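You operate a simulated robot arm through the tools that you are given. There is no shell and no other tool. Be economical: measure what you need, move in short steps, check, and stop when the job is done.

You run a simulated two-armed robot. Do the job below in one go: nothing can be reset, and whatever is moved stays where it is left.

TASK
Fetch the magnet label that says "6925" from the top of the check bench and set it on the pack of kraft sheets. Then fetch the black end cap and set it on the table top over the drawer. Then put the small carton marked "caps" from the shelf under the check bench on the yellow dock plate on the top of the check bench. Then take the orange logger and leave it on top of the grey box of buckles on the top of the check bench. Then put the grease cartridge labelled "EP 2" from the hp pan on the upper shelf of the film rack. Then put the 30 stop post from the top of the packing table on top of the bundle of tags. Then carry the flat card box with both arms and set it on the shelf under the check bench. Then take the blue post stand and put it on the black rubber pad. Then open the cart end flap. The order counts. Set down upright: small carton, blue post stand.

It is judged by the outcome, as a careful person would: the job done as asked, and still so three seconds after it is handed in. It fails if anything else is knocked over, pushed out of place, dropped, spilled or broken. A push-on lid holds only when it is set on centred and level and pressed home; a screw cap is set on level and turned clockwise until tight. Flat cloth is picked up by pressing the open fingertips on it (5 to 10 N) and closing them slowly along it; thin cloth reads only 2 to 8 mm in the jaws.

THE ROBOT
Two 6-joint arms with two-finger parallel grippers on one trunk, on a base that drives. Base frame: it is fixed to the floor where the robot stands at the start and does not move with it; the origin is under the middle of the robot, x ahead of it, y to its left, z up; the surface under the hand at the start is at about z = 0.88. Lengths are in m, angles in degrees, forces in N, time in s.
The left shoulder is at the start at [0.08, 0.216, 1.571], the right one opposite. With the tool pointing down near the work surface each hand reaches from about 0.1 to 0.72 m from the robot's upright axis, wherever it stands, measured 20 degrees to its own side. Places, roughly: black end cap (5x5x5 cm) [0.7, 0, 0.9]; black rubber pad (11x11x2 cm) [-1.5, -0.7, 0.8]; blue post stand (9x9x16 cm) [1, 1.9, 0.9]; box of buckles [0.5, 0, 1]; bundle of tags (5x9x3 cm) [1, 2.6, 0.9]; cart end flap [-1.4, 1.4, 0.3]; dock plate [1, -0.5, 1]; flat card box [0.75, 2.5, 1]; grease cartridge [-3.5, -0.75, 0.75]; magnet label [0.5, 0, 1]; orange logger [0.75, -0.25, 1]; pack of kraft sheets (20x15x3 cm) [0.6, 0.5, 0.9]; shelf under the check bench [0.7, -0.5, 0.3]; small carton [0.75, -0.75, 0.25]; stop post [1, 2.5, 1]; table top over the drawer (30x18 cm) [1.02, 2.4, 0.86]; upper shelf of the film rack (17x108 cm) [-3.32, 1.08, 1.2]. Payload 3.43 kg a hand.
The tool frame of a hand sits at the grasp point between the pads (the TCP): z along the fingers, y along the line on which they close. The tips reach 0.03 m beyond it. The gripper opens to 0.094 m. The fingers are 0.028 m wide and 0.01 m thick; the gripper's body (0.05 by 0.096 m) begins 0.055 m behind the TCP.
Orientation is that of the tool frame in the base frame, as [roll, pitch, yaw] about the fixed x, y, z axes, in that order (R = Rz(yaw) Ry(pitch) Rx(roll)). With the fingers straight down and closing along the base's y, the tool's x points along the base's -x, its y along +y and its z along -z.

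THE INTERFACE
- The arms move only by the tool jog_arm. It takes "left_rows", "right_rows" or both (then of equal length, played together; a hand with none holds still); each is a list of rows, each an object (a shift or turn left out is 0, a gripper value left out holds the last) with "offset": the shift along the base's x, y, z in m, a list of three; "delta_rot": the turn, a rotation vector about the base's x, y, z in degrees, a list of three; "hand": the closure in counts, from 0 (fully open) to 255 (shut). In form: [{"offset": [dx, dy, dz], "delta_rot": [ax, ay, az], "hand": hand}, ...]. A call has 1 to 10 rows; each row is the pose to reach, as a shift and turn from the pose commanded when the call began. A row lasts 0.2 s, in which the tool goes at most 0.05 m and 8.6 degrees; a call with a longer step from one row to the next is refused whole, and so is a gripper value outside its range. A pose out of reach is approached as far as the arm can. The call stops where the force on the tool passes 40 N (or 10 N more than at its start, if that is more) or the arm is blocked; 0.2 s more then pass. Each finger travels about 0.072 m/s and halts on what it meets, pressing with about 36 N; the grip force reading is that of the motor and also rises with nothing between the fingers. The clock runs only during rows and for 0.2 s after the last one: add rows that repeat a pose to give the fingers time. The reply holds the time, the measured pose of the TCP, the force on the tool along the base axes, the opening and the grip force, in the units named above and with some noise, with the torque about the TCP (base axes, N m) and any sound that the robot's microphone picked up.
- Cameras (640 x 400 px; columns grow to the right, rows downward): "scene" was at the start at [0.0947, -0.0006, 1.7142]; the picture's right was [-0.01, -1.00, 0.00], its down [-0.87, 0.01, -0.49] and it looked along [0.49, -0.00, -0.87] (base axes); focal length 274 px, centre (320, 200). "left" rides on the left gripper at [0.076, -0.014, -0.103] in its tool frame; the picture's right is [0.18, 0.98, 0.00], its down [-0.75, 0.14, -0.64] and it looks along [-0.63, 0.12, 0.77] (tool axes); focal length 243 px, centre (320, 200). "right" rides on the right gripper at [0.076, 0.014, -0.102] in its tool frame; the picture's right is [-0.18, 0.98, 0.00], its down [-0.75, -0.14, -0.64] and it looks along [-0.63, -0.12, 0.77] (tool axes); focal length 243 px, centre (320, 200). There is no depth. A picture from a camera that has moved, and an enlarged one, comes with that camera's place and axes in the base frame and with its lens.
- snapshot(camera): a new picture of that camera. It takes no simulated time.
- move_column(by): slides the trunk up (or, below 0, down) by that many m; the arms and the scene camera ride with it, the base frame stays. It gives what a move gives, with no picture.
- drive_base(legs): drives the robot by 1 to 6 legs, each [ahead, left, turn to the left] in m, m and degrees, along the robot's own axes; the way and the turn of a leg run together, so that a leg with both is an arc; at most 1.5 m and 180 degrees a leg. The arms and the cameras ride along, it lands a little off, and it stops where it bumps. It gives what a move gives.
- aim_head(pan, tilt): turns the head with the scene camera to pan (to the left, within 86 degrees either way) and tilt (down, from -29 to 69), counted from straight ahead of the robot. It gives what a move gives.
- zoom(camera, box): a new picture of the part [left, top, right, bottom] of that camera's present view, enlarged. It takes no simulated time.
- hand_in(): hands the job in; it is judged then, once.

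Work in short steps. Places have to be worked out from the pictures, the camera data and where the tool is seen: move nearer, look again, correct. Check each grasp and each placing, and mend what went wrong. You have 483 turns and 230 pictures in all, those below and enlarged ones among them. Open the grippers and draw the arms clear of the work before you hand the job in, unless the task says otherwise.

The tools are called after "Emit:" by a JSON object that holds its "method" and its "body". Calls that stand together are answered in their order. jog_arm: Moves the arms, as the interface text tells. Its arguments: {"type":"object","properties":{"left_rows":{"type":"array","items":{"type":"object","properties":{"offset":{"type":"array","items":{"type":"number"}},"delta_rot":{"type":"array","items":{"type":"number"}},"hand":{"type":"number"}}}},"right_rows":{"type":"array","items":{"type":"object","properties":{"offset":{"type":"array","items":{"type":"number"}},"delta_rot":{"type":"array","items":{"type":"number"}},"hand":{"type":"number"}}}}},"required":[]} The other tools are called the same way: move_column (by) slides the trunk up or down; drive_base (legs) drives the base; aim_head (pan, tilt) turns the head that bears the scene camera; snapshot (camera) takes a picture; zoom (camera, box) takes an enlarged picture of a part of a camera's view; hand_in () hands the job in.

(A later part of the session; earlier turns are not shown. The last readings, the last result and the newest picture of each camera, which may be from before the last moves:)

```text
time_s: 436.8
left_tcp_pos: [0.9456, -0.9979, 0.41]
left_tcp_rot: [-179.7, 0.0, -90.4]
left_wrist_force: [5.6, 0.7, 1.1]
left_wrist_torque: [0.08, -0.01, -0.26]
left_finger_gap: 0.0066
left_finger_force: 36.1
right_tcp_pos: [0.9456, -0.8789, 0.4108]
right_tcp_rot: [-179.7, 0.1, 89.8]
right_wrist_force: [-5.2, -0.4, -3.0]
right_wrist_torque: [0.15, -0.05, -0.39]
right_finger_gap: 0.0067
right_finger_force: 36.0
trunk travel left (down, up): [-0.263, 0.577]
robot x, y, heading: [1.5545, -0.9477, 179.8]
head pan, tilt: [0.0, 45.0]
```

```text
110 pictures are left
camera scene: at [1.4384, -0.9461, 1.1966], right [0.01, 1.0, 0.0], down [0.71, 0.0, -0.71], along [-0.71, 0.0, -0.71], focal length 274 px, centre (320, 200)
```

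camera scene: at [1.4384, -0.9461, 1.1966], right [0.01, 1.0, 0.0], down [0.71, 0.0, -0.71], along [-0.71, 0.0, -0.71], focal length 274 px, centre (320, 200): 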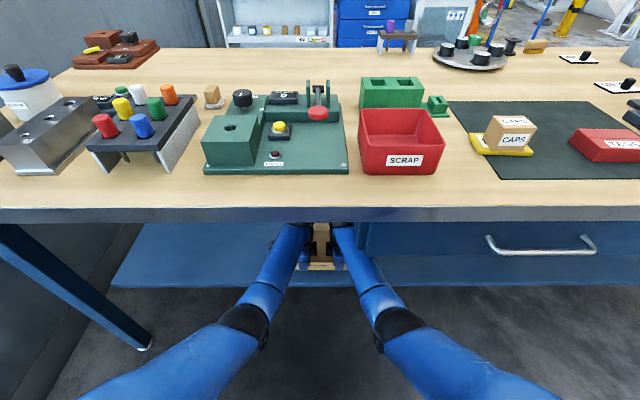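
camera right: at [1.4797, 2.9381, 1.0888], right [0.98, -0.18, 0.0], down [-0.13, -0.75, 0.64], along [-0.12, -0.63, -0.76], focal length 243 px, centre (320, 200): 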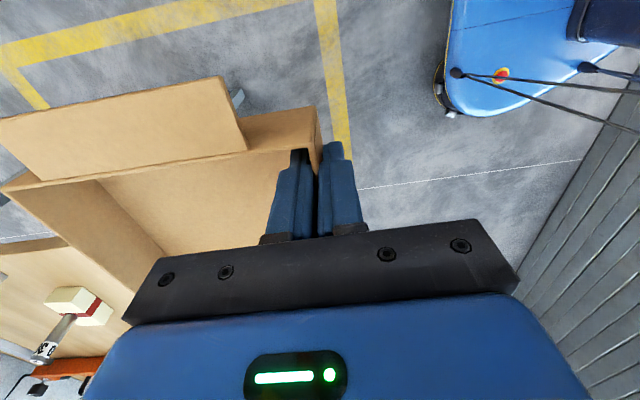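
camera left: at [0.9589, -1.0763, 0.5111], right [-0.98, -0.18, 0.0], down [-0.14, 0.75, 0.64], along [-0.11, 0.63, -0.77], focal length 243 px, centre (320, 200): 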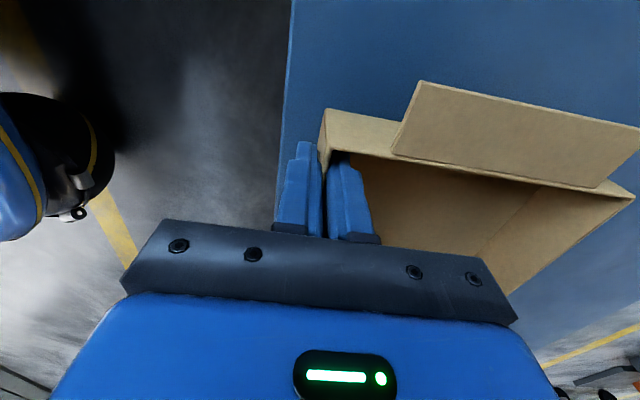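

Shelf edge is at x≈0.974; I go 6 cm deeper for margin.

Emit:
{"method": "drive_base", "body": {"legs": [[0.06, 0, 0]]}}

Emit:
{"method": "jog_arm", "body": {"left_rows": [{"offset": [0, 0, -0.015]}, {"offset": [0, 0, -0.03]}, {"offset": [0, 0, -0.036]}], "right_rows": [{"offset": [0, 0, -0.015]}, {"offset": [0, 0, -0.03]}, {"offset": [0, 0, -0.036]}]}}

```text
time_s: 437.8
left_tcp_pos: [0.8863, -0.9976, 0.4101]
left_tcp_rot: [-179.7, 0.0, -90.5]
left_wrist_force: [4.3, 1.0, 3.1]
left_wrist_torque: [0.14, -0.04, -0.18]
left_finger_gap: 0.0068
left_finger_force: 36.0
right_tcp_pos: [0.8884, -0.8792, 0.4108]
right_tcp_rot: [-179.7, 0.1, 89.8]
right_wrist_force: [-3.5, -0.7, -4.7]
right_wrist_torque: [0.21, -0.05, -0.36]
right_finger_gap: 0.0068
right_finger_force: 35.7
trunk travel left (down, up): [-0.263, 0.577]
robot x, y, heading: [1.4924, -0.9504, 179.4]
head pan, tilt: [0.0, 45.0]
```

```text
time_s: 438.6
left_tcp_pos: [0.8862, -0.9957, 0.3742]
left_tcp_rot: [-179.8, 0.0, -90.5]
left_wrist_force: [4.6, 0.8, 3.6]
left_wrist_torque: [-0.15, 0.01, -0.23]
left_finger_gap: 0.0069
left_finger_force: 36.0
right_tcp_pos: [0.8876, -0.8772, 0.3764]
right_tcp_rot: [-179.6, 0.1, 89.8]
right_wrist_force: [-5.0, -1.5, -4.8]
right_wrist_torque: [0.56, -0.04, -0.42]
right_finger_gap: 0.0068
right_finger_force: 36.2
trunk travel left (down, up): [-0.263, 0.577]
robot x, y, heading: [1.4937, -0.9479, 179.6]
head pan, tilt: [0.0, 45.0]
```

Near the shelf. Small steps to contact.

Emit:
{"method": "jog_arm", "body": {"left_rows": [{"offset": [0, 0, -0.003]}, {"offset": [0, 0, -0.005]}, {"offset": [0, 0, -0.007]}], "right_rows": [{"offset": [0, 0, -0.004]}, {"offset": [0, 0, -0.006]}, {"offset": [0, 0, -0.008]}]}}

```text
time_s: 439.4
left_tcp_pos: [0.8869, -0.9969, 0.37]
left_tcp_rot: [-179.9, -0.1, -90.5]
left_wrist_force: [4.3, -7.3, 8.9]
left_wrist_torque: [-1.04, 0.04, 0.0]
left_finger_gap: 0.0069
left_finger_force: 36.0
right_tcp_pos: [0.889, -0.8784, 0.3715]
right_tcp_rot: [-179.4, 0.0, 89.6]
right_wrist_force: [-2.0, 8.7, 13.9]
right_wrist_torque: [-0.96, 0.02, -0.09]
right_finger_gap: 0.0063
right_finger_force: 35.6
trunk travel left (down, up): [-0.263, 0.577]
robot x, y, heading: [1.4941, -0.9451, 179.7]
head pan, tilt: [0.0, 45.0]
```

Contact (23 N total). Look before releasing.

Emit:
{"method": "snapshot", "body": {"camera": "left"}}

Emit:
{"method": "snapshot", "body": {"camera": "right"}}

```text
109 pictures are left
camera left: at [0.9005, -1.0748, 0.4715], right [-0.98, -0.18, 0.0], down [-0.14, 0.76, 0.64], along [-0.11, 0.63, -0.77], focal length 243 px, centre (320, 200)
```

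left: 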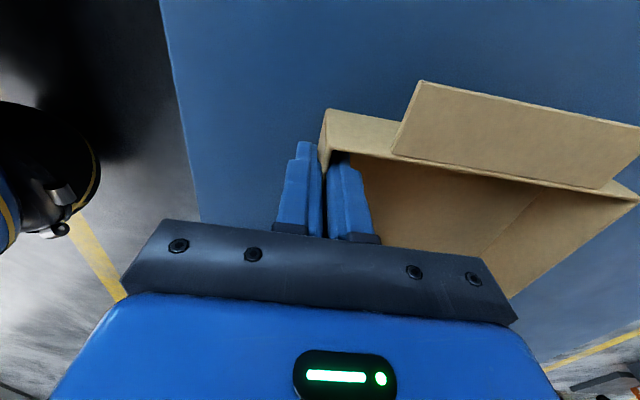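

```text
108 pictures are left
camera right: at [0.9036, -0.8016, 0.4735], right [0.98, -0.19, -0.01], down [-0.14, -0.75, 0.65], along [-0.13, -0.63, -0.76], focal length 243 px, centre (320, 200)
```

right: 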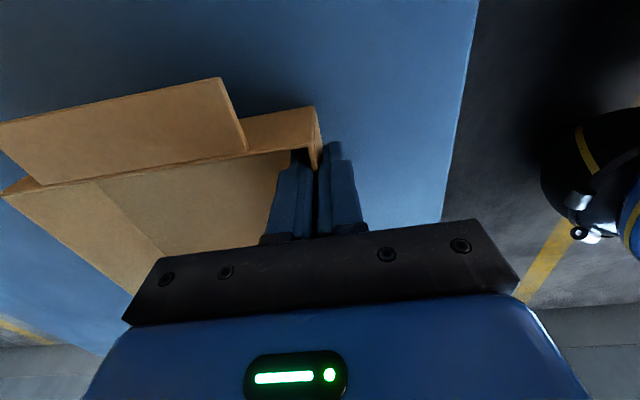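

Box rests on the shelf. Open both hands together, rise, and back out.

Emit:
{"method": "jog_arm", "body": {"left_rows": [{"offset": [0, 0, 0.002], "hand": 200}, {"offset": [0, 0, 0.002], "hand": 130}, {"offset": [0, 0, 0.002], "hand": 110}, {"offset": [0, 0, 0.02], "hand": 110}, {"offset": [0, 0, 0.05], "hand": 110}, {"offset": [0, 0, 0.065], "hand": 110}], "right_rows": [{"offset": [0, 0, 0.002], "hand": 200}, {"offset": [0, 0, 0.002], "hand": 130}, {"offset": [0, 0, 0.002], "hand": 110}, {"offset": [0, 0, 0.02], "hand": 110}, {"offset": [0, 0, 0.05], "hand": 110}, {"offset": [0, 0, 0.065], "hand": 110}]}}

Emit:
{"method": "snapshot", "body": {"camera": "left"}}

```text
time_s: 440.8
left_tcp_pos: [0.8873, -0.9978, 0.4314]
left_tcp_rot: [-179.7, 0.0, -90.4]
left_wrist_force: [0.3, 0.3, -0.1]
left_wrist_torque: [0.01, -0.01, -0.01]
left_finger_gap: 0.0535
left_finger_force: 0.0
right_tcp_pos: [0.8873, -0.8783, 0.4334]
right_tcp_rot: [-179.8, 0.1, 89.7]
right_wrist_force: [1.2, -1.0, 0.8]
right_wrist_torque: [-0.01, 0.0, 0.0]
right_finger_gap: 0.0535
right_finger_force: 0.0
trunk travel left (down, up): [-0.263, 0.577]
robot x, y, heading: [1.4945, -0.9443, 179.6]
head pan, tilt: [0.0, 45.0]
```

```text
107 pictures are left
camera left: at [0.8991, -1.0759, 0.5336], right [-0.98, -0.18, 0.0], down [-0.14, 0.75, 0.64], along [-0.11, 0.63, -0.77], focal length 243 px, centre (320, 200)
```

left: 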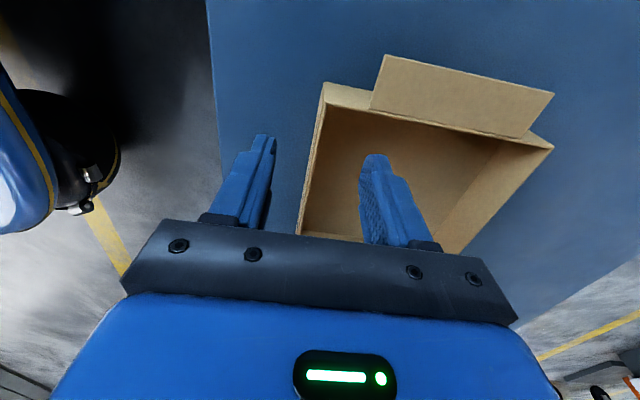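

Box sits flat on the shelf, hands clear of it. Drive back out, and raise the trunk.

Emit:
{"method": "drive_base", "body": {"legs": [[-0.55, 0, 0]]}}

Emit:
{"method": "move_column", "body": {"by": 0.4}}

Emit:
{"method": "move_column", "body": {"by": 0.175}}

Emit:
{"method": "aim_head", "body": {"pan": 0, "tilt": 40}}

Emit:
{"method": "snapshot", "body": {"camera": "scene"}}

```text
time_s: 443.9
left_tcp_pos: [1.4281, -1.0011, 0.4332]
left_tcp_rot: [-179.7, 0.0, -90.7]
left_wrist_force: [-0.7, -0.5, -0.1]
left_wrist_torque: [0.0, 0.01, -0.03]
left_finger_gap: 0.0535
left_finger_force: 0.2
right_tcp_pos: [1.4308, -0.8815, 0.4322]
right_tcp_rot: [-179.5, 0.1, 89.6]
right_wrist_force: [0.2, 0.2, 0.1]
right_wrist_torque: [0.01, 0.01, 0.03]
right_finger_gap: 0.054
right_finger_force: 0.1
trunk travel left (down, up): [-0.263, 0.577]
robot x, y, heading: [2.039, -0.9504, 179.4]
head pan, tilt: [0.0, 45.0]
```

```text
time_s: 447.8
left_tcp_pos: [1.4287, -1.0006, 0.8323]
left_tcp_rot: [-179.9, 0.1, -90.7]
left_wrist_force: [0.5, -0.4, -0.1]
left_wrist_torque: [0.02, -0.02, 0.02]
left_finger_gap: 0.0533
left_finger_force: 0.0
right_tcp_pos: [1.4303, -0.8799, 0.8319]
right_tcp_rot: [-179.6, 0.1, 89.6]
right_wrist_force: [0.4, -0.1, 0.4]
right_wrist_torque: [0.05, -0.02, 0.03]
right_finger_gap: 0.0535
right_finger_force: 0.0
trunk travel left (down, up): [-0.663, 0.177]
robot x, y, heading: [2.0373, -0.9516, 179.3]
head pan, tilt: [0.0, 45.0]
```

```text
time_s: 449.7
left_tcp_pos: [1.4287, -1.0011, 1.0064]
left_tcp_rot: [-179.7, 0.0, -90.6]
left_wrist_force: [0.2, -1.3, -0.1]
left_wrist_torque: [0.03, 0.02, -0.02]
left_finger_gap: 0.0536
left_finger_force: 0.0
right_tcp_pos: [1.4299, -0.881, 1.0062]
right_tcp_rot: [-179.7, 0.1, 89.6]
right_wrist_force: [-0.2, -0.9, -0.4]
right_wrist_torque: [0.02, 0.03, -0.02]
right_finger_gap: 0.0536
right_finger_force: 0.1
trunk travel left (down, up): [-0.838, 0.002]
robot x, y, heading: [2.04, -0.9484, 179.4]
head pan, tilt: [0.0, 45.0]
```

```text
time_s: 450.4
left_tcp_pos: [1.4276, -1.0007, 1.0077]
left_tcp_rot: [-179.8, 0.0, -90.7]
left_wrist_force: [-0.2, 0.5, 0.5]
left_wrist_torque: [-0.01, -0.01, -0.02]
left_finger_gap: 0.0537
left_finger_force: 0.0
right_tcp_pos: [1.4302, -0.8808, 1.0068]
right_tcp_rot: [-179.7, 0.1, 89.7]
right_wrist_force: [0.6, 0.6, 0.2]
right_wrist_torque: [0.0, -0.01, 0.02]
right_finger_gap: 0.0533
right_finger_force: 0.1
trunk travel left (down, up): [-0.838, 0.002]
robot x, y, heading: [2.0385, -0.9484, 179.5]
head pan, tilt: [0.0, 40.0]
```

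```text
106 pictures are left
camera scene: at [1.9198, -0.95, 1.779], right [0.01, 1.0, 0.0], down [0.64, -0.01, -0.77], along [-0.77, 0.01, -0.64], focal length 274 px, centre (320, 200)
```

scene: 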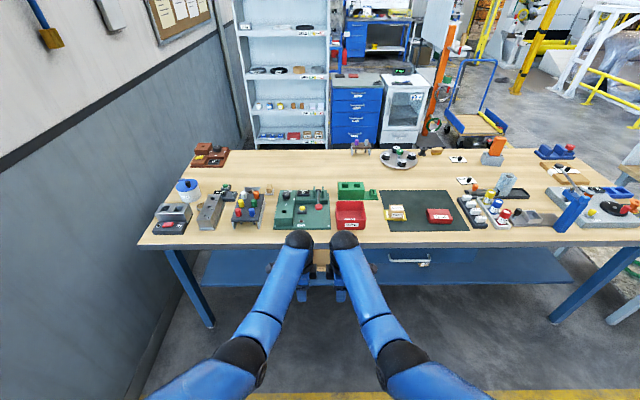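

Everything good. Turn the hands back to the normal yaw while spreading them.

Emit:
{"method": "jog_arm", "body": {"left_rows": [{"offset": [0, -0.03, 0], "delta_rot": [0, 0, 8.5], "hand": 0}, {"offset": [0, -0.06, 0], "delta_rot": [0, 0, 17]}, {"offset": [0, -0.09, 0], "delta_rot": [0, 0, 25.5]}, {"offset": [0, -0.12, 0], "delta_rot": [0, 0, 34]}, {"offset": [0, -0.14, 0], "delta_rot": [0, 0, 42.5]}, {"offset": [0, -0.14, 0], "delta_rot": [0, 0, 51]}, {"offset": [0, -0.14, 0], "delta_rot": [0, 0, 59.5]}, {"offset": [0, -0.14, 0], "delta_rot": [0, 0, 68]}, {"offset": [0, -0.14, 0], "delta_rot": [0, 0, 76.5]}, {"offset": [0, -0.14, 0], "delta_rot": [0, 0, 85]}], "right_rows": [{"offset": [0, 0.03, 0], "delta_rot": [0, 0, -8.5], "hand": 0}, {"offset": [0, 0.06, 0], "delta_rot": [0, 0, -17]}, {"offset": [0, 0.09, 0], "delta_rot": [0, 0, -25.5]}, {"offset": [0, 0.12, 0], "delta_rot": [0, 0, -34]}, {"offset": [0, 0.14, 0], "delta_rot": [0, 0, -42.5]}, {"offset": [0, 0.14, 0], "delta_rot": [0, 0, -51]}, {"offset": [0, 0.14, 0], "delta_rot": [0, 0, -59.5]}, {"offset": [0, 0.14, 0], "delta_rot": [0, 0, -68]}, {"offset": [0, 0.14, 0], "delta_rot": [0, 0, -76.5]}, {"offset": [0, 0.14, 0], "delta_rot": [0, 0, -85]}]}}

Emit:
{"method": "jog_arm", "body": {"left_rows": [{"offset": [0.04, 0, 0], "delta_rot": [0, 0, 5.6]}, {"offset": [0.08, 0, 0], "delta_rot": [0, 0, 5.6]}, {"offset": [0.12, 0, 0], "delta_rot": [0, 0, 5.6]}], "right_rows": [{"offset": [0.04, 0, 0], "delta_rot": [0, 0, -4.6]}, {"offset": [0.08, 0, 0], "delta_rot": [0, 0, -4.6]}, {"offset": [0.12, 0, 0], "delta_rot": [0, 0, -4.6]}]}}

Emit:
{"method": "drive_base", "body": {"legs": [[0, -1.4, 0.5], [0, -1.4, 0]]}}

Emit:
{"method": "aim_head", "body": {"pan": 0, "tilt": 45}}

Emit:
{"method": "snapshot", "body": {"camera": "scene"}}

```text
time_s: 452.6
left_tcp_pos: [1.4283, -1.1404, 1.007]
left_tcp_rot: [-179.8, -0.1, -5.4]
left_wrist_force: [1.2, -0.5, -0.4]
left_wrist_torque: [-0.03, -0.01, 0.01]
left_finger_gap: 0.0941
left_finger_force: 0.0
right_tcp_pos: [1.4308, -0.7422, 1.007]
right_tcp_rot: [-179.6, 0.1, 4.4]
right_wrist_force: [0.7, -0.1, 0.4]
right_wrist_torque: [0.02, 0.01, 0.01]
right_finger_gap: 0.0941
right_finger_force: 0.1
trunk travel left (down, up): [-0.838, 0.002]
robot x, y, heading: [2.0378, -0.9475, 179.3]
head pan, tilt: [0.0, 40.0]
```

```text
time_s: 453.4
left_tcp_pos: [1.552, -1.1424, 1.01]
left_tcp_rot: [-179.7, 0.2, -0.2]
left_wrist_force: [0.9, -0.1, -0.1]
left_wrist_torque: [0.03, 0.0, 0.01]
left_finger_gap: 0.0941
left_finger_force: 0.1
right_tcp_pos: [1.5499, -0.7396, 1.0114]
right_tcp_rot: [-179.6, 0.3, 0.0]
right_wrist_force: [0.1, 0.3, 0.5]
right_wrist_torque: [0.02, 0.02, -0.04]
right_finger_gap: 0.0939
right_finger_force: 0.0
trunk travel left (down, up): [-0.838, 0.002]
robot x, y, heading: [2.0359, -0.9503, 179.5]
head pan, tilt: [0.0, 40.0]
```

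```text
time_s: 467.1
left_tcp_pos: [1.5543, 1.6711, 1.008]
left_tcp_rot: [-179.7, 0.0, 0.8]
left_wrist_force: [0.1, 0.1, 0.0]
left_wrist_torque: [-0.01, -0.03, -0.01]
left_finger_gap: 0.0941
left_finger_force: 0.0
right_tcp_pos: [1.5484, 2.0729, 1.0098]
right_tcp_rot: [-179.6, 0.1, 0.9]
right_wrist_force: [0.3, 0.4, 0.6]
right_wrist_torque: [0.02, -0.04, 0.0]
right_finger_gap: 0.094
right_finger_force: 0.1
trunk travel left (down, up): [-0.838, 0.002]
robot x, y, heading: [2.0414, 1.8662, -179.8]
head pan, tilt: [0.0, 40.0]
```

```text
time_s: 467.7
left_tcp_pos: [1.5553, 1.6703, 1.0081]
left_tcp_rot: [-179.9, 0.0, 0.8]
left_wrist_force: [0.6, 0.3, -0.9]
left_wrist_torque: [-0.02, 0.03, -0.02]
left_finger_gap: 0.0939
left_finger_force: 0.0
right_tcp_pos: [1.5475, 2.0733, 1.009]
right_tcp_rot: [-179.6, 0.1, 0.9]
right_wrist_force: [0.5, -0.8, 0.2]
right_wrist_torque: [-0.02, 0.01, 0.01]
right_finger_gap: 0.0941
right_finger_force: 0.1
trunk travel left (down, up): [-0.838, 0.002]
robot x, y, heading: [2.039, 1.8712, -179.7]
head pan, tilt: [0.0, 45.0]
```

```text
105 pictures are left
camera scene: at [1.9271, 1.8691, 1.7718], right [-0.01, 1.0, 0.0], down [0.71, 0.0, -0.71], along [-0.71, 0.0, -0.71], focal length 274 px, centre (320, 200)
```

scene: 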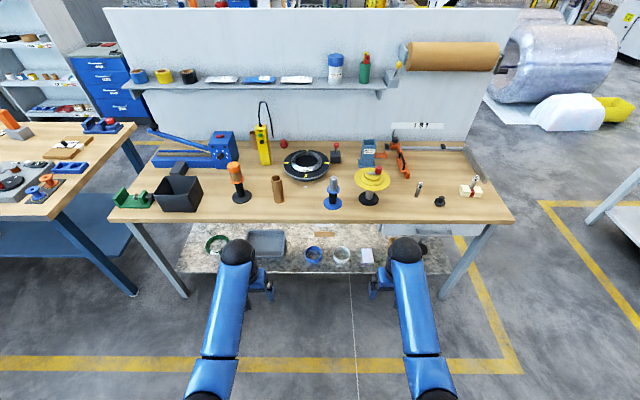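

Emit:
{"method": "zoom", "body": {"camera": "scene", "box": [220, 130, 420, 230]}}

```text
3.20 times, centred on (320, 180) of scene
camera zoom: at [1.9271, 1.8691, 1.7718], right [-0.01, 1.0, 0.0], down [0.71, 0.0, -0.71], along [-0.71, 0.0, -0.71], focal length 878 px, centre (320, 264)
```

zoom: 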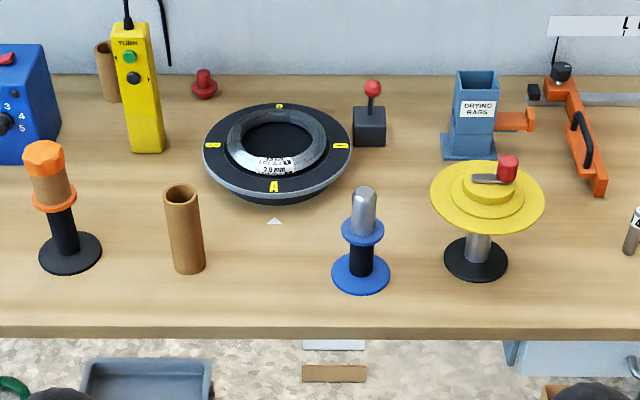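

Blue post stand: base [1.04, 1.928], top z≈1.025, grey top cylinder Ø≈3.5 cm above a blue collar (z≈0.94). I'll slide the left hand in horizontally, tool-down at z≈1.0. Position the base.

Emit:
{"method": "drive_base", "body": {"legs": [[0, -0.255, 0], [0.33, 0, 0]]}}

Emit:
{"method": "snapshot", "body": {"camera": "left"}}

Emit:
{"method": "snapshot", "body": {"camera": "scene"}}

```text
time_s: 471.3
left_tcp_pos: [1.2253, 1.9245, 1.0096]
left_tcp_rot: [-179.9, 0.2, 1.0]
left_wrist_force: [1.3, 0.7, 0.5]
left_wrist_torque: [0.04, 0.0, -0.03]
left_finger_gap: 0.0937
left_finger_force: 0.1
right_tcp_pos: [1.2175, 2.3259, 1.0101]
right_tcp_rot: [-179.7, 0.2, 1.0]
right_wrist_force: [0.2, -0.5, -0.1]
right_wrist_torque: [-0.01, 0.01, -0.01]
right_finger_gap: 0.094
right_finger_force: 0.1
trunk travel left (down, up): [-0.838, 0.002]
robot x, y, heading: [1.7067, 2.1232, -179.4]
head pan, tilt: [0.0, 45.0]
```

```text
103 pictures are left
camera left: at [1.3031, 1.9375, 1.1104], right [0.2, -0.98, 0.0], down [-0.75, -0.16, 0.64], along [-0.63, -0.13, -0.77], focal length 243 px, centre (320, 200)
```

left: 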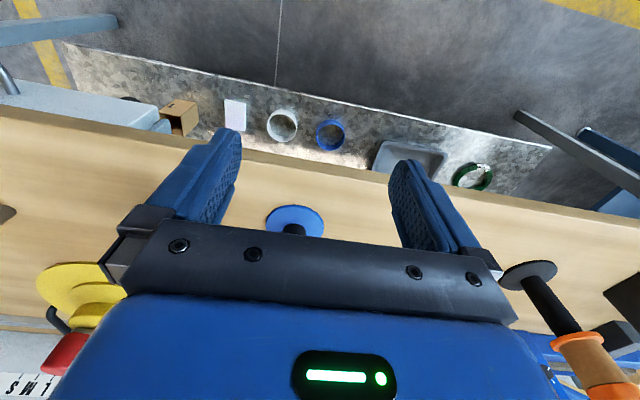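

```text
102 pictures are left
camera scene: at [1.5998, 2.1235, 1.7721], right [-0.01, 1.0, 0.0], down [0.71, 0.01, -0.71], along [-0.71, -0.01, -0.71], focal length 274 px, centre (320, 200)
```

scene: 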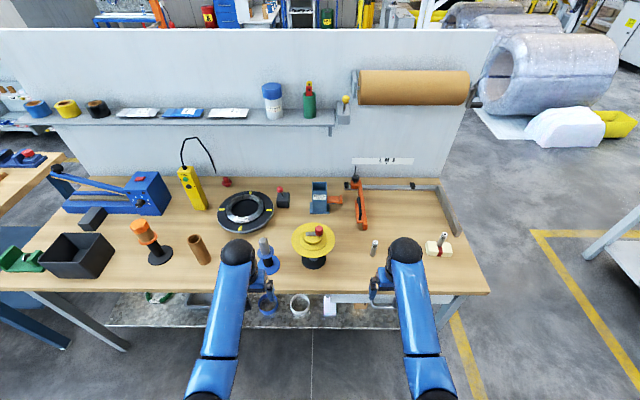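

Stand at y≈1.926, x≈1.05. Narrow the fingers to ~7 cm and advance 0.12, then look.

Emit:
{"method": "jog_arm", "body": {"left_rows": [{"offset": [-0.03, 0.001, -0.005], "hand": 55}, {"offset": [-0.06, 0.001, -0.005], "hand": 55}, {"offset": [-0.09, 0.001, -0.005], "hand": 55}]}}

Emit:
{"method": "snapshot", "body": {"camera": "left"}}

Emit:
{"method": "zoom", "body": {"camera": "scene", "box": [180, 200, 340, 310]}}

```text
time_s: 472.1
left_tcp_pos: [1.1323, 1.9242, 1.0023]
left_tcp_rot: [-179.7, -0.1, 1.0]
left_wrist_force: [-0.7, -1.3, 0.2]
left_wrist_torque: [-0.01, -0.01, -0.01]
left_finger_gap: 0.0739
left_finger_force: 0.1
right_tcp_pos: [1.2166, 2.3267, 1.0087]
right_tcp_rot: [-179.6, 0.1, 1.0]
right_wrist_force: [0.5, 0.0, 0.2]
right_wrist_torque: [0.03, 0.0, 0.01]
right_finger_gap: 0.0942
right_finger_force: 0.0
trunk travel left (down, up): [-0.838, 0.002]
robot x, y, heading: [1.706, 2.1225, -179.4]
head pan, tilt: [0.0, 45.0]
```

```text
101 pictures are left
camera left: at [1.2093, 1.9381, 1.1037], right [0.2, -0.98, 0.0], down [-0.75, -0.16, 0.64], along [-0.63, -0.13, -0.77], focal length 243 px, centre (320, 200)
```

left: 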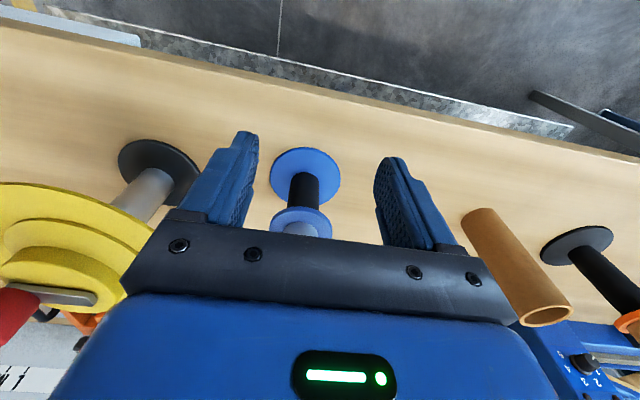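

```text
3.64 times, centred on (260, 255) of scene
camera zoom: at [1.5945, 2.1229, 1.7716], right [-0.01, 1.0, 0.0], down [0.71, 0.01, -0.71], along [-0.71, -0.01, -0.71], focal length 997 px, centre (538, 0)
```

zoom: 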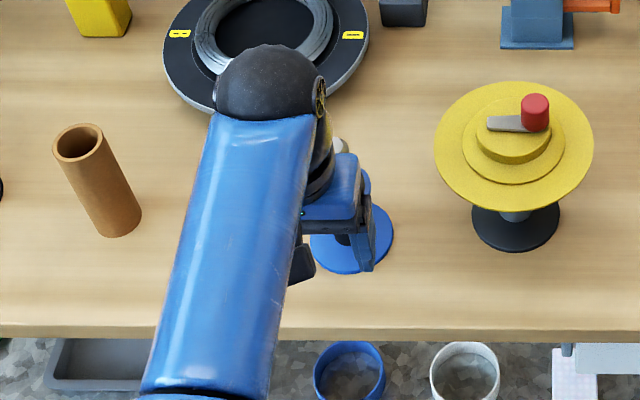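

Stand at [1.046, 1.922]. Advance the last 8.6 cm.

Emit:
{"method": "jog_arm", "body": {"left_rows": [{"offset": [-0.03, -0.002, 0.002]}, {"offset": [-0.06, -0.002, 0.002]}, {"offset": [-0.086, -0.002, 0.002]}]}}

Emit:
{"method": "snapshot", "body": {"camera": "left"}}

```text
time_s: 472.9
left_tcp_pos: [1.0493, 1.9222, 1.0037]
left_tcp_rot: [-179.8, -0.2, 1.1]
left_wrist_force: [-0.4, 0.2, 0.3]
left_wrist_torque: [0.0, -0.03, 0.04]
left_finger_gap: 0.0736
left_finger_force: 0.1
right_tcp_pos: [1.2145, 2.3254, 1.008]
right_tcp_rot: [-179.7, 0.1, 1.1]
right_wrist_force: [-0.8, 0.6, 1.0]
right_wrist_torque: [0.02, -0.02, -0.04]
right_finger_gap: 0.0941
right_finger_force: 0.1
trunk travel left (down, up): [-0.838, 0.002]
robot x, y, heading: [1.7131, 2.124, -179.4]
head pan, tilt: [0.0, 45.0]
```

```text
99 pictures are left
camera left: at [1.1245, 1.9359, 1.1056], right [0.2, -0.98, 0.0], down [-0.75, -0.16, 0.64], along [-0.63, -0.13, -0.77], focal length 243 px, centre (320, 200)
```

left: 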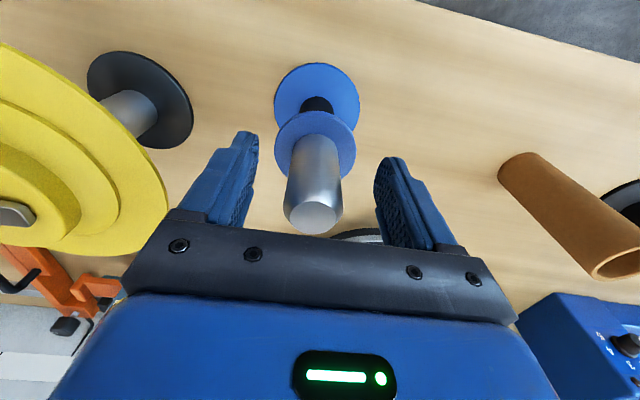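

The grey cylinder is between the fingers. Close.

Emit:
{"method": "jog_arm", "body": {"left_rows": [{"offset": [-0.003, 0.001, 0], "hand": 120}, {"offset": [-0.003, 0.001, 0], "hand": 255}, {"offset": [-0.003, 0.001, 0], "hand": 255}, {"offset": [-0.003, 0.001, 0], "hand": 255}, {"offset": [-0.003, 0.001, 0], "hand": 255}]}}

```text
time_s: 474.1
left_tcp_pos: [1.0464, 1.9238, 1.0042]
left_tcp_rot: [-179.8, 0.1, 1.0]
left_wrist_force: [0.6, 0.1, 3.7]
left_wrist_torque: [-0.01, 0.15, -0.03]
left_finger_gap: 0.0361
left_finger_force: 35.8
right_tcp_pos: [1.2166, 2.3261, 1.0106]
right_tcp_rot: [-179.7, 0.1, 1.1]
right_wrist_force: [-0.4, -0.4, -0.2]
right_wrist_torque: [-0.01, -0.02, 0.0]
right_finger_gap: 0.0939
right_finger_force: 0.0
trunk travel left (down, up): [-0.838, 0.002]
robot x, y, heading: [1.7102, 2.1265, -179.5]
head pan, tilt: [0.0, 45.0]
```

Gripped (36 mm). Lift 2.5 cm and draw straight back off the table.

Emit:
{"method": "jog_arm", "body": {"left_rows": [{"offset": [0, 0, 0.012]}, {"offset": [0, 0, 0.025]}, {"offset": [0.03, 0, 0.027]}, {"offset": [0.07, 0, 0.027]}, {"offset": [0.11, 0, 0.027]}]}}

Emit:
{"method": "drive_base", "body": {"legs": [[-0.3, 0, 0]]}}

Emit:
{"method": "snapshot", "body": {"camera": "scene"}}

Emit:
{"method": "snapshot", "body": {"camera": "left"}}

```text
time_s: 475.3
left_tcp_pos: [1.1568, 1.9217, 1.0298]
left_tcp_rot: [-179.7, 0.0, 1.1]
left_wrist_force: [-0.4, 0.1, -2.2]
left_wrist_torque: [-0.03, -0.02, 0.0]
left_finger_gap: 0.0363
left_finger_force: 35.8
right_tcp_pos: [1.2177, 2.3254, 1.0102]
right_tcp_rot: [-179.6, 0.3, 1.1]
right_wrist_force: [1.0, -0.6, 0.2]
right_wrist_torque: [-0.02, 0.03, 0.02]
right_finger_gap: 0.0942
right_finger_force: 0.0
trunk travel left (down, up): [-0.838, 0.002]
robot x, y, heading: [1.7087, 2.1244, -179.3]
head pan, tilt: [0.0, 45.0]
```

```text
time_s: 477.4
left_tcp_pos: [1.4533, 1.9276, 1.0279]
left_tcp_rot: [-179.8, 0.0, 0.8]
left_wrist_force: [-0.2, -0.3, -2.0]
left_wrist_torque: [0.01, -0.02, 0.0]
left_finger_gap: 0.0359
left_finger_force: 35.9
right_tcp_pos: [1.5147, 2.3289, 1.0084]
right_tcp_rot: [-179.5, 0.0, 0.9]
right_wrist_force: [0.6, -0.2, -0.1]
right_wrist_torque: [-0.02, -0.03, 0.01]
right_finger_gap: 0.0942
right_finger_force: 0.1
trunk travel left (down, up): [-0.838, 0.002]
robot x, y, heading: [2.0133, 2.122, -179.7]
head pan, tilt: [0.0, 45.0]
```

```text
98 pictures are left
camera scene: at [1.8919, 2.1253, 1.7714], right [-0.01, 1.0, 0.0], down [0.71, 0.0, -0.7], along [-0.7, 0.0, -0.71], focal length 274 px, centre (320, 200)
```

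scene: 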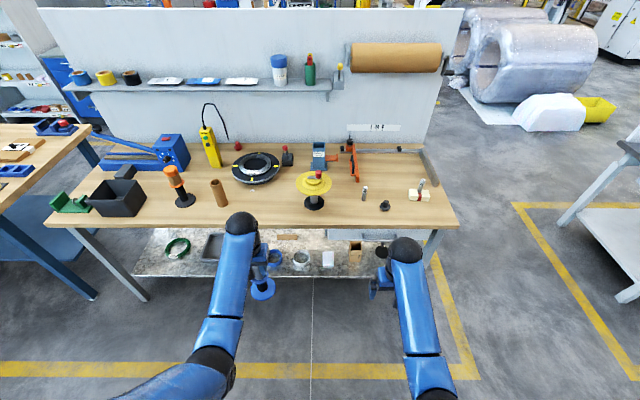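

```text
97 pictures are left
camera left: at [1.5287, 1.9405, 1.1295], right [0.2, -0.98, 0.0], down [-0.75, -0.15, 0.64], along [-0.63, -0.12, -0.77], focal length 243 px, centre (320, 200)
```

left: 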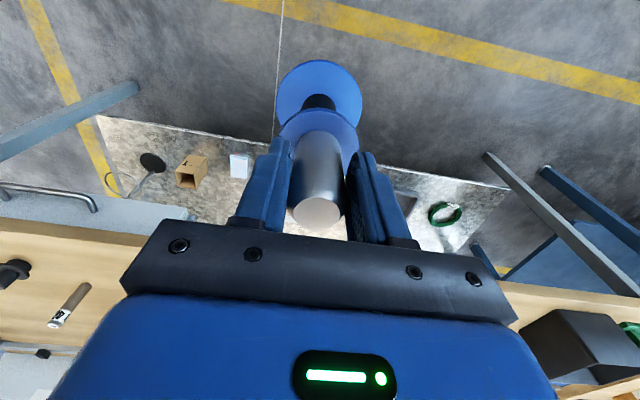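

Stand secure, table intact. Drive round to the drawer cabinet with the rubber pad, facing −x all the way.

Emit:
{"method": "drive_base", "body": {"legs": [[0, -1.3, 0], [1.2, 0, 0], [1.15, 0, 0]]}}

Emit:
{"method": "drive_base", "body": {"legs": [[0, 1.3, 0], [0, 1.3, 0], [0, 1.2, 0]]}}

Emit:
{"method": "aim_head", "body": {"pan": 10, "tilt": 48}}

Emit:
{"method": "snapshot", "body": {"camera": "scene"}}

```text
time_s: 495.0
left_tcp_pos: [-0.8933, 3.2557, 1.0296]
left_tcp_rot: [-179.8, 0.1, 0.0]
left_wrist_force: [0.8, -1.2, -2.2]
left_wrist_torque: [0.01, 0.01, -0.02]
left_finger_gap: 0.0359
left_finger_force: 35.9
right_tcp_pos: [-0.8259, 3.6583, 1.0098]
right_tcp_rot: [-179.6, 0.3, 0.1]
right_wrist_force: [0.2, -0.3, -0.3]
right_wrist_torque: [-0.01, 0.01, -0.01]
right_finger_gap: 0.0939
right_finger_force: 0.1
trunk travel left (down, up): [-0.838, 0.002]
robot x, y, heading: [-0.3344, 3.4483, 179.5]
head pan, tilt: [0.0, 45.0]
```

```text
time_s: 513.5
left_tcp_pos: [-0.9348, -0.5466, 1.0294]
left_tcp_rot: [-179.8, 0.1, -1.9]
left_wrist_force: [-0.1, -0.4, -2.7]
left_wrist_torque: [-0.01, -0.01, -0.02]
left_finger_gap: 0.0355
left_finger_force: 36.0
right_tcp_pos: [-0.8544, -0.1475, 1.0082]
right_tcp_rot: [-179.7, 0.1, -2.0]
right_wrist_force: [0.2, -1.2, -0.5]
right_wrist_torque: [-0.02, 0.01, 0.01]
right_finger_gap: 0.094
right_finger_force: 0.0
trunk travel left (down, up): [-0.838, 0.002]
robot x, y, heading: [-0.3722, -0.3742, 177.2]
head pan, tilt: [0.0, 45.0]
```

```text
time_s: 514.2
left_tcp_pos: [-0.9348, -0.5461, 1.0294]
left_tcp_rot: [-179.8, 0.0, -2.0]
left_wrist_force: [0.0, 0.8, -0.9]
left_wrist_torque: [-0.01, 0.0, 0.02]
left_finger_gap: 0.0355
left_finger_force: 35.6
right_tcp_pos: [-0.8535, -0.1476, 1.0084]
right_tcp_rot: [-179.7, 0.1, -1.9]
right_wrist_force: [-0.1, -0.6, 0.0]
right_wrist_torque: [0.02, 0.0, -0.01]
right_finger_gap: 0.0939
right_finger_force: 0.0
trunk travel left (down, up): [-0.838, 0.002]
robot x, y, heading: [-0.3687, -0.3743, 177.6]
head pan, tilt: [10.0, 48.0]
```

```text
96 pictures are left
camera scene: at [-0.4822, -0.3835, 1.7675], right [-0.13, 0.99, 0.0], down [0.74, 0.1, -0.67], along [-0.66, -0.09, -0.74], focal length 274 px, centre (320, 200)
```

scene: 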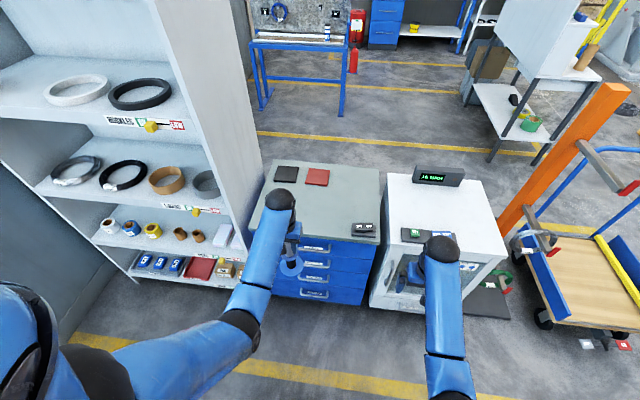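

Straighten the heading and zoom on the pads.

Emit:
{"method": "drive_base", "body": {"legs": [[0, 0, 2.4]]}}

Emit:
{"method": "zoom", "body": {"camera": "scene", "box": [230, 140, 400, 260]}}

```text
time_s: 515.0
left_tcp_pos: [-0.9277, -0.5693, 1.0289]
left_tcp_rot: [-179.8, 0.1, 0.4]
left_wrist_force: [0.3, -0.1, -1.9]
left_wrist_torque: [0.02, 0.0, 0.0]
left_finger_gap: 0.0356
left_finger_force: 36.1
right_tcp_pos: [-0.8636, -0.1682, 1.0094]
right_tcp_rot: [-179.7, 0.1, 0.6]
right_wrist_force: [0.1, 0.5, 0.2]
right_wrist_torque: [-0.01, 0.01, 0.0]
right_finger_gap: 0.0937
right_finger_force: 0.0
trunk travel left (down, up): [-0.838, 0.002]
robot x, y, heading: [-0.374, -0.3756, 180.0]
head pan, tilt: [10.0, 48.0]
```

```text
3.33 times, centred on (315, 200) of scene
camera zoom: at [-0.4817, -0.3871, 1.7675], right [-0.17, 0.98, 0.0], down [0.73, 0.13, -0.67], along [-0.66, -0.12, -0.74], focal length 914 px, centre (337, 200)
```

zoom: 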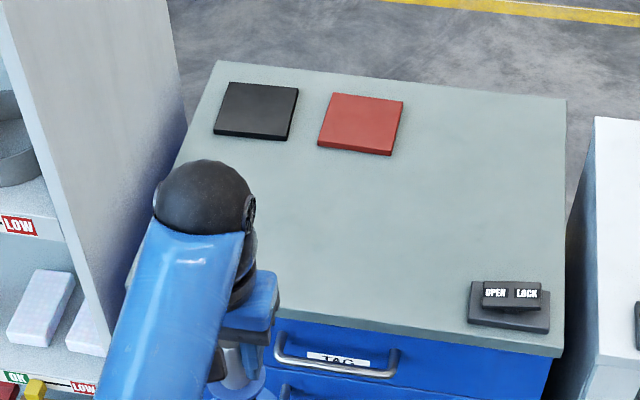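

Black pad centre ≈[-1.505, -0.70], cabinet front x≈−1.14. Drive ahead 0.45 and left 0.13.

Emit:
{"method": "drive_base", "body": {"legs": [[0, 0.13, 0], [0.42, 0, 0]]}}

Emit:
{"method": "snapshot", "body": {"camera": "left"}}

Emit:
{"method": "snapshot", "body": {"camera": "scene"}}

```text
time_s: 518.4
left_tcp_pos: [-1.343, -0.6948, 1.0289]
left_tcp_rot: [-179.8, 0.0, 0.3]
left_wrist_force: [-0.8, 1.2, -2.4]
left_wrist_torque: [-0.03, 0.0, -0.02]
left_finger_gap: 0.0353
left_finger_force: 35.7
right_tcp_pos: [-1.2762, -0.2929, 1.0093]
right_tcp_rot: [-179.5, 0.1, 0.4]
right_wrist_force: [0.4, 0.3, -0.6]
right_wrist_torque: [0.0, 0.0, -0.02]
right_finger_gap: 0.0939
right_finger_force: 0.1
trunk travel left (down, up): [-0.838, 0.002]
robot x, y, heading: [-0.7873, -0.4984, 179.7]
head pan, tilt: [10.0, 48.0]
```

```text
94 pictures are left
camera left: at [-1.266, -0.682, 1.1303], right [0.19, -0.98, 0.0], down [-0.75, -0.15, 0.64], along [-0.63, -0.12, -0.77], focal length 243 px, centre (320, 200)
```

left: 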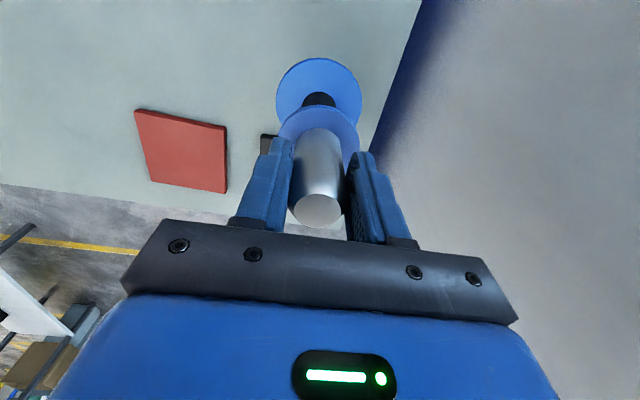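

```text
93 pictures are left
camera scene: at [-0.8967, -0.5135, 1.7674], right [-0.17, 0.99, 0.0], down [0.73, 0.13, -0.67], along [-0.66, -0.11, -0.74], focal length 274 px, centre (320, 200)
```

scene: 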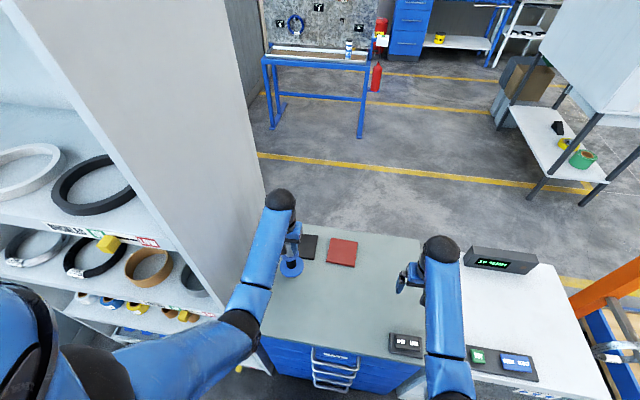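

Pad: x −1.55…−1.435, y −0.753…−0.64; centre [-1.493, -0.695]. Drive 5 cm closer, then extend the hand over the pad.

Emit:
{"method": "drive_base", "body": {"legs": [[0.055, 0, 0]]}}

Emit:
{"method": "jog_arm", "body": {"left_rows": [{"offset": [-0.03, 0, 0]}, {"offset": [-0.06, 0, 0]}, {"offset": [-0.08, 0, 0]}]}}

Emit:
{"method": "snapshot", "body": {"camera": "left"}}

Emit:
{"method": "zoom", "body": {"camera": "scene", "box": [230, 160, 390, 280]}}

```text
time_s: 519.4
left_tcp_pos: [-1.3451, -0.6947, 1.0282]
left_tcp_rot: [-179.7, -0.3, 0.4]
left_wrist_force: [-0.1, 0.3, -1.5]
left_wrist_torque: [-0.01, -0.01, 0.06]
left_finger_gap: 0.0353
left_finger_force: 35.8
right_tcp_pos: [-1.2797, -0.2935, 1.0068]
right_tcp_rot: [-179.7, -0.3, 0.5]
right_wrist_force: [0.5, 0.1, 0.2]
right_wrist_torque: [0.01, -0.04, -0.01]
right_finger_gap: 0.0942
right_finger_force: 0.2
trunk travel left (down, up): [-0.838, 0.002]
robot x, y, heading: [-0.7852, -0.5032, 179.7]
head pan, tilt: [10.0, 48.0]
```

```text
time_s: 520.2
left_tcp_pos: [-1.4101, -0.6932, 1.035]
left_tcp_rot: [-179.8, 0.5, 0.3]
left_wrist_force: [0.1, 0.7, -2.1]
left_wrist_torque: [0.01, -0.01, 0.0]
left_finger_gap: 0.0354
left_finger_force: 36.1
right_tcp_pos: [-1.2639, -0.2921, 1.015]
right_tcp_rot: [-179.5, 0.6, 0.4]
right_wrist_force: [-0.1, -0.1, -0.6]
right_wrist_torque: [0.01, 0.01, 0.01]
right_finger_gap: 0.094
right_finger_force: 0.1
trunk travel left (down, up): [-0.838, 0.002]
robot x, y, heading: [-0.7889, -0.5001, 179.7]
head pan, tilt: [10.0, 48.0]
```

```text
92 pictures are left
camera left: at [-1.3318, -0.6813, 1.136], right [0.19, -0.98, -0.01], down [-0.75, -0.15, 0.65], along [-0.64, -0.12, -0.76], focal length 243 px, centre (320, 200)
```

left: 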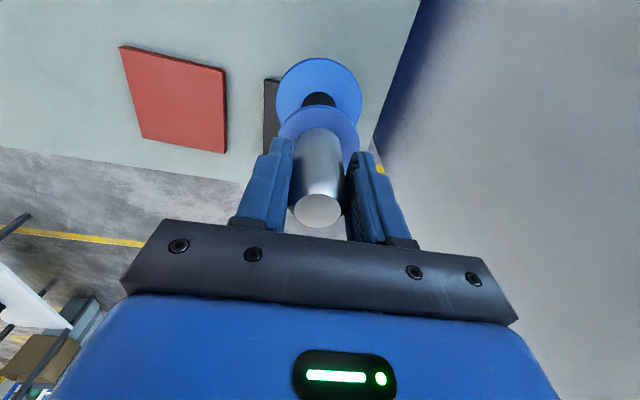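

```text
3.33 times, centred on (310, 220) of scene
camera zoom: at [-0.9232, -0.5136, 1.7671], right [-0.17, 0.99, 0.0], down [0.74, 0.13, -0.66], along [-0.65, -0.11, -0.75], focal length 914 px, centre (353, 133)
```

zoom: 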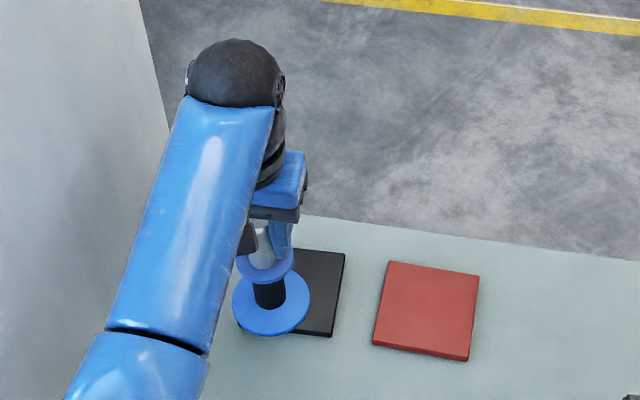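

The base seems to press against the cabinet front (it didn't advance). I back off 2 cm to relieve it and check the state.

Emit:
{"method": "drive_base", "body": {"legs": [[-0.02, 0, 0]]}}

```text
time_s: 521.1
left_tcp_pos: [-1.363, -0.6937, 1.0513]
left_tcp_rot: [-179.8, 2.0, 0.3]
left_wrist_force: [0.1, -0.2, -1.8]
left_wrist_torque: [0.0, -0.01, -0.02]
left_finger_gap: 0.0355
left_finger_force: 36.3
right_tcp_pos: [-1.2179, -0.293, 1.0273]
right_tcp_rot: [-179.6, 2.3, 0.5]
right_wrist_force: [0.5, 0.7, 0.1]
right_wrist_torque: [0.0, -0.04, 0.02]
right_finger_gap: 0.0938
right_finger_force: 0.2
trunk travel left (down, up): [-0.838, 0.002]
robot x, y, heading: [-0.7702, -0.502, 179.9]
head pan, tilt: [10.0, 48.0]
stopped in leg 1: the robot was blocked; the commanded pose is now the measured one
```

The body leans 2° and was blocked moving back – something is caught. I look around before moving anything.

Emit:
{"method": "snapshot", "body": {"camera": "scene"}}

Emit:
{"method": "snapshot", "body": {"camera": "right"}}

Emit:
{"method": "aim_head", "body": {"pan": 60, "tilt": 60}}

Emit:
{"method": "snapshot", "body": {"camera": "scene"}}

```text
90 pictures are left
camera scene: at [-0.9176, -0.5136, 1.7664], right [-0.17, 0.99, 0.0], down [0.75, 0.13, -0.65], along [-0.64, -0.11, -0.76], focal length 274 px, centre (320, 200)
```

scene: 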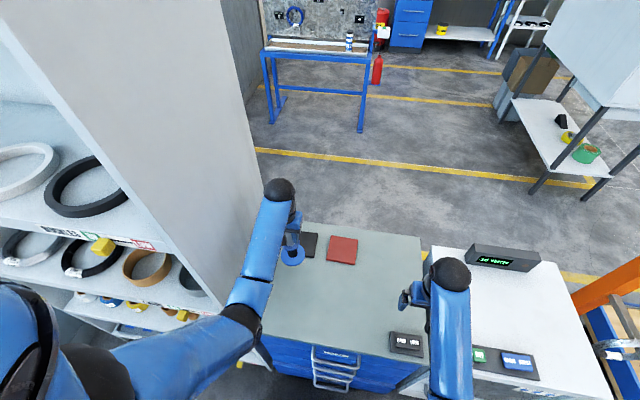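

```text
89 pictures are left
camera right: at [-1.138, -0.307, 1.1278], right [-0.18, -0.98, 0.0], down [-0.73, 0.13, 0.67], along [-0.66, 0.12, -0.74], focal length 243 px, centre (320, 200)
```

right: 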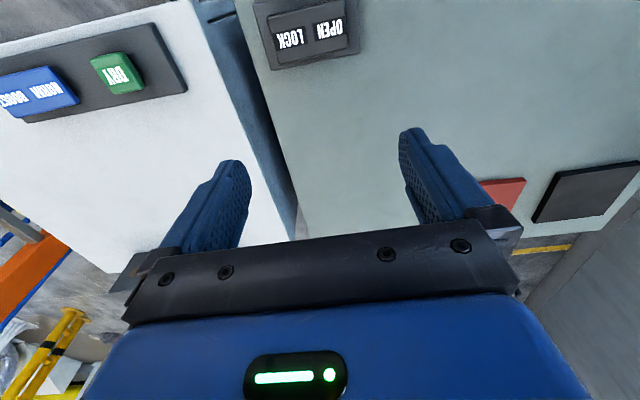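

```text
time_s: 522.3
left_tcp_pos: [-1.3571, -0.695, 1.0546]
left_tcp_rot: [-179.8, 2.4, 0.4]
left_wrist_force: [0.6, 0.2, -1.5]
left_wrist_torque: [-0.01, -0.03, 0.0]
left_finger_gap: 0.0353
left_finger_force: 35.7
right_tcp_pos: [-1.2127, -0.2922, 1.0305]
right_tcp_rot: [-179.6, 2.5, 0.5]
right_wrist_force: [0.5, 0.4, -0.2]
right_wrist_torque: [0.03, 0.0, -0.02]
right_finger_gap: 0.0938
right_finger_force: 0.1
trunk travel left (down, up): [-0.838, 0.002]
robot x, y, heading: [-0.7675, -0.5008, 179.7]
head pan, tilt: [60.0, 60.0]
```

```text
88 pictures are left
camera scene: at [-0.862, -0.5576, 1.7528], right [-0.86, 0.5, -0.01], down [0.44, 0.75, -0.49], along [-0.24, -0.43, -0.87], focal length 274 px, centre (320, 200)
```

scene: 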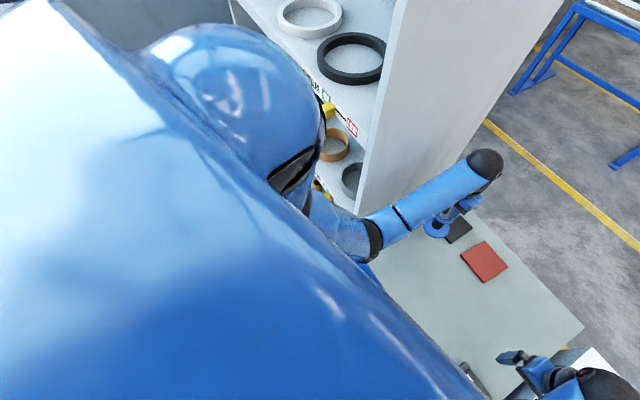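

The elbow is close to the shelf's corner. Look straight down in front of the body too.

Emit:
{"method": "aim_head", "body": {"pan": 5, "tilt": 69}}

Emit:
{"method": "snapshot", "body": {"camera": "scene"}}

Emit:
{"method": "snapshot", "body": {"camera": "left"}}

```text
time_s: 523.5
left_tcp_pos: [-1.3588, -0.694, 1.0544]
left_tcp_rot: [-179.8, 2.3, 0.3]
left_wrist_force: [0.3, 0.7, -2.3]
left_wrist_torque: [-0.03, -0.02, -0.03]
left_finger_gap: 0.0357
left_finger_force: 36.0
right_tcp_pos: [-1.2145, -0.2934, 1.0302]
right_tcp_rot: [-179.7, 2.7, 0.4]
right_wrist_force: [0.1, -0.5, -1.1]
right_wrist_torque: [-0.01, 0.02, 0.01]
right_finger_gap: 0.0942
right_finger_force: 0.0
trunk travel left (down, up): [-0.838, 0.002]
robot x, y, heading: [-0.7678, -0.5001, 179.9]
head pan, tilt: [5.0, 68.8]
```

```text
87 pictures are left
camera scene: at [-0.8856, -0.5049, 1.7429], right [-0.09, 1.0, 0.0], down [0.93, 0.08, -0.35], along [-0.34, -0.03, -0.94], focal length 274 px, centre (320, 200)
```

scene: 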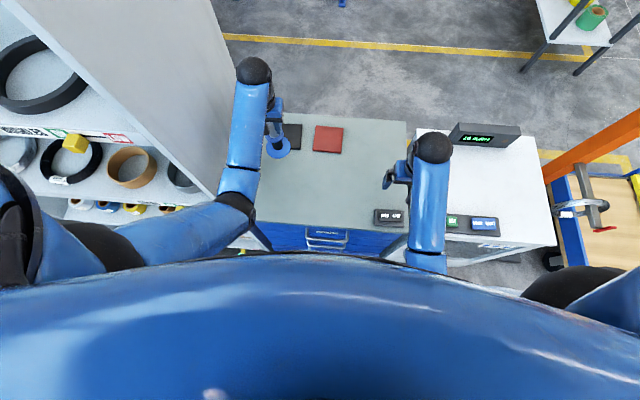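

```text
86 pictures are left
camera left: at [-1.2781, -0.6815, 1.1521], right [0.19, -0.98, -0.01], down [-0.72, -0.15, 0.67], along [-0.66, -0.12, -0.74], focal length 243 px, centre (320, 200)
```

left: 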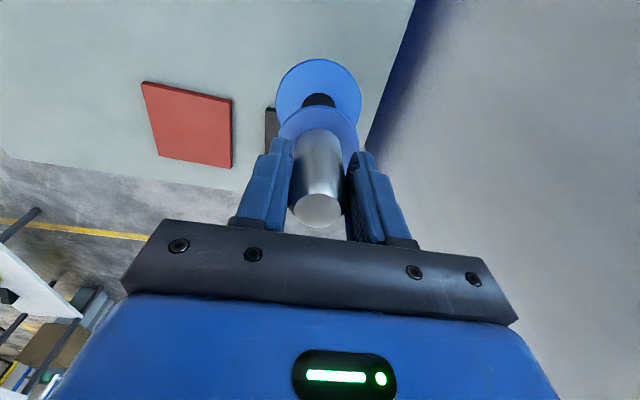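

Pitch is stable at 2.3°. I try backing off 0.1 to free the base.

Emit:
{"method": "drive_base", "body": {"legs": [[-0.1, 0, 0]]}}

```text
time_s: 524.7
left_tcp_pos: [-1.2769, -0.6937, 1.0472]
left_tcp_rot: [-179.9, 1.7, 0.2]
left_wrist_force: [-0.6, 0.7, -1.8]
left_wrist_torque: [0.0, -0.03, 0.0]
left_finger_gap: 0.0355
left_finger_force: 36.1
right_tcp_pos: [-1.1297, -0.2932, 1.0242]
right_tcp_rot: [-179.6, 1.9, 0.2]
right_wrist_force: [-0.3, 0.3, 0.4]
right_wrist_torque: [-0.02, -0.06, -0.02]
right_finger_gap: 0.0942
right_finger_force: 0.1
trunk travel left (down, up): [-0.838, 0.002]
robot x, y, heading: [-0.674, -0.5028, 179.9]
head pan, tilt: [5.0, 68.8]
```

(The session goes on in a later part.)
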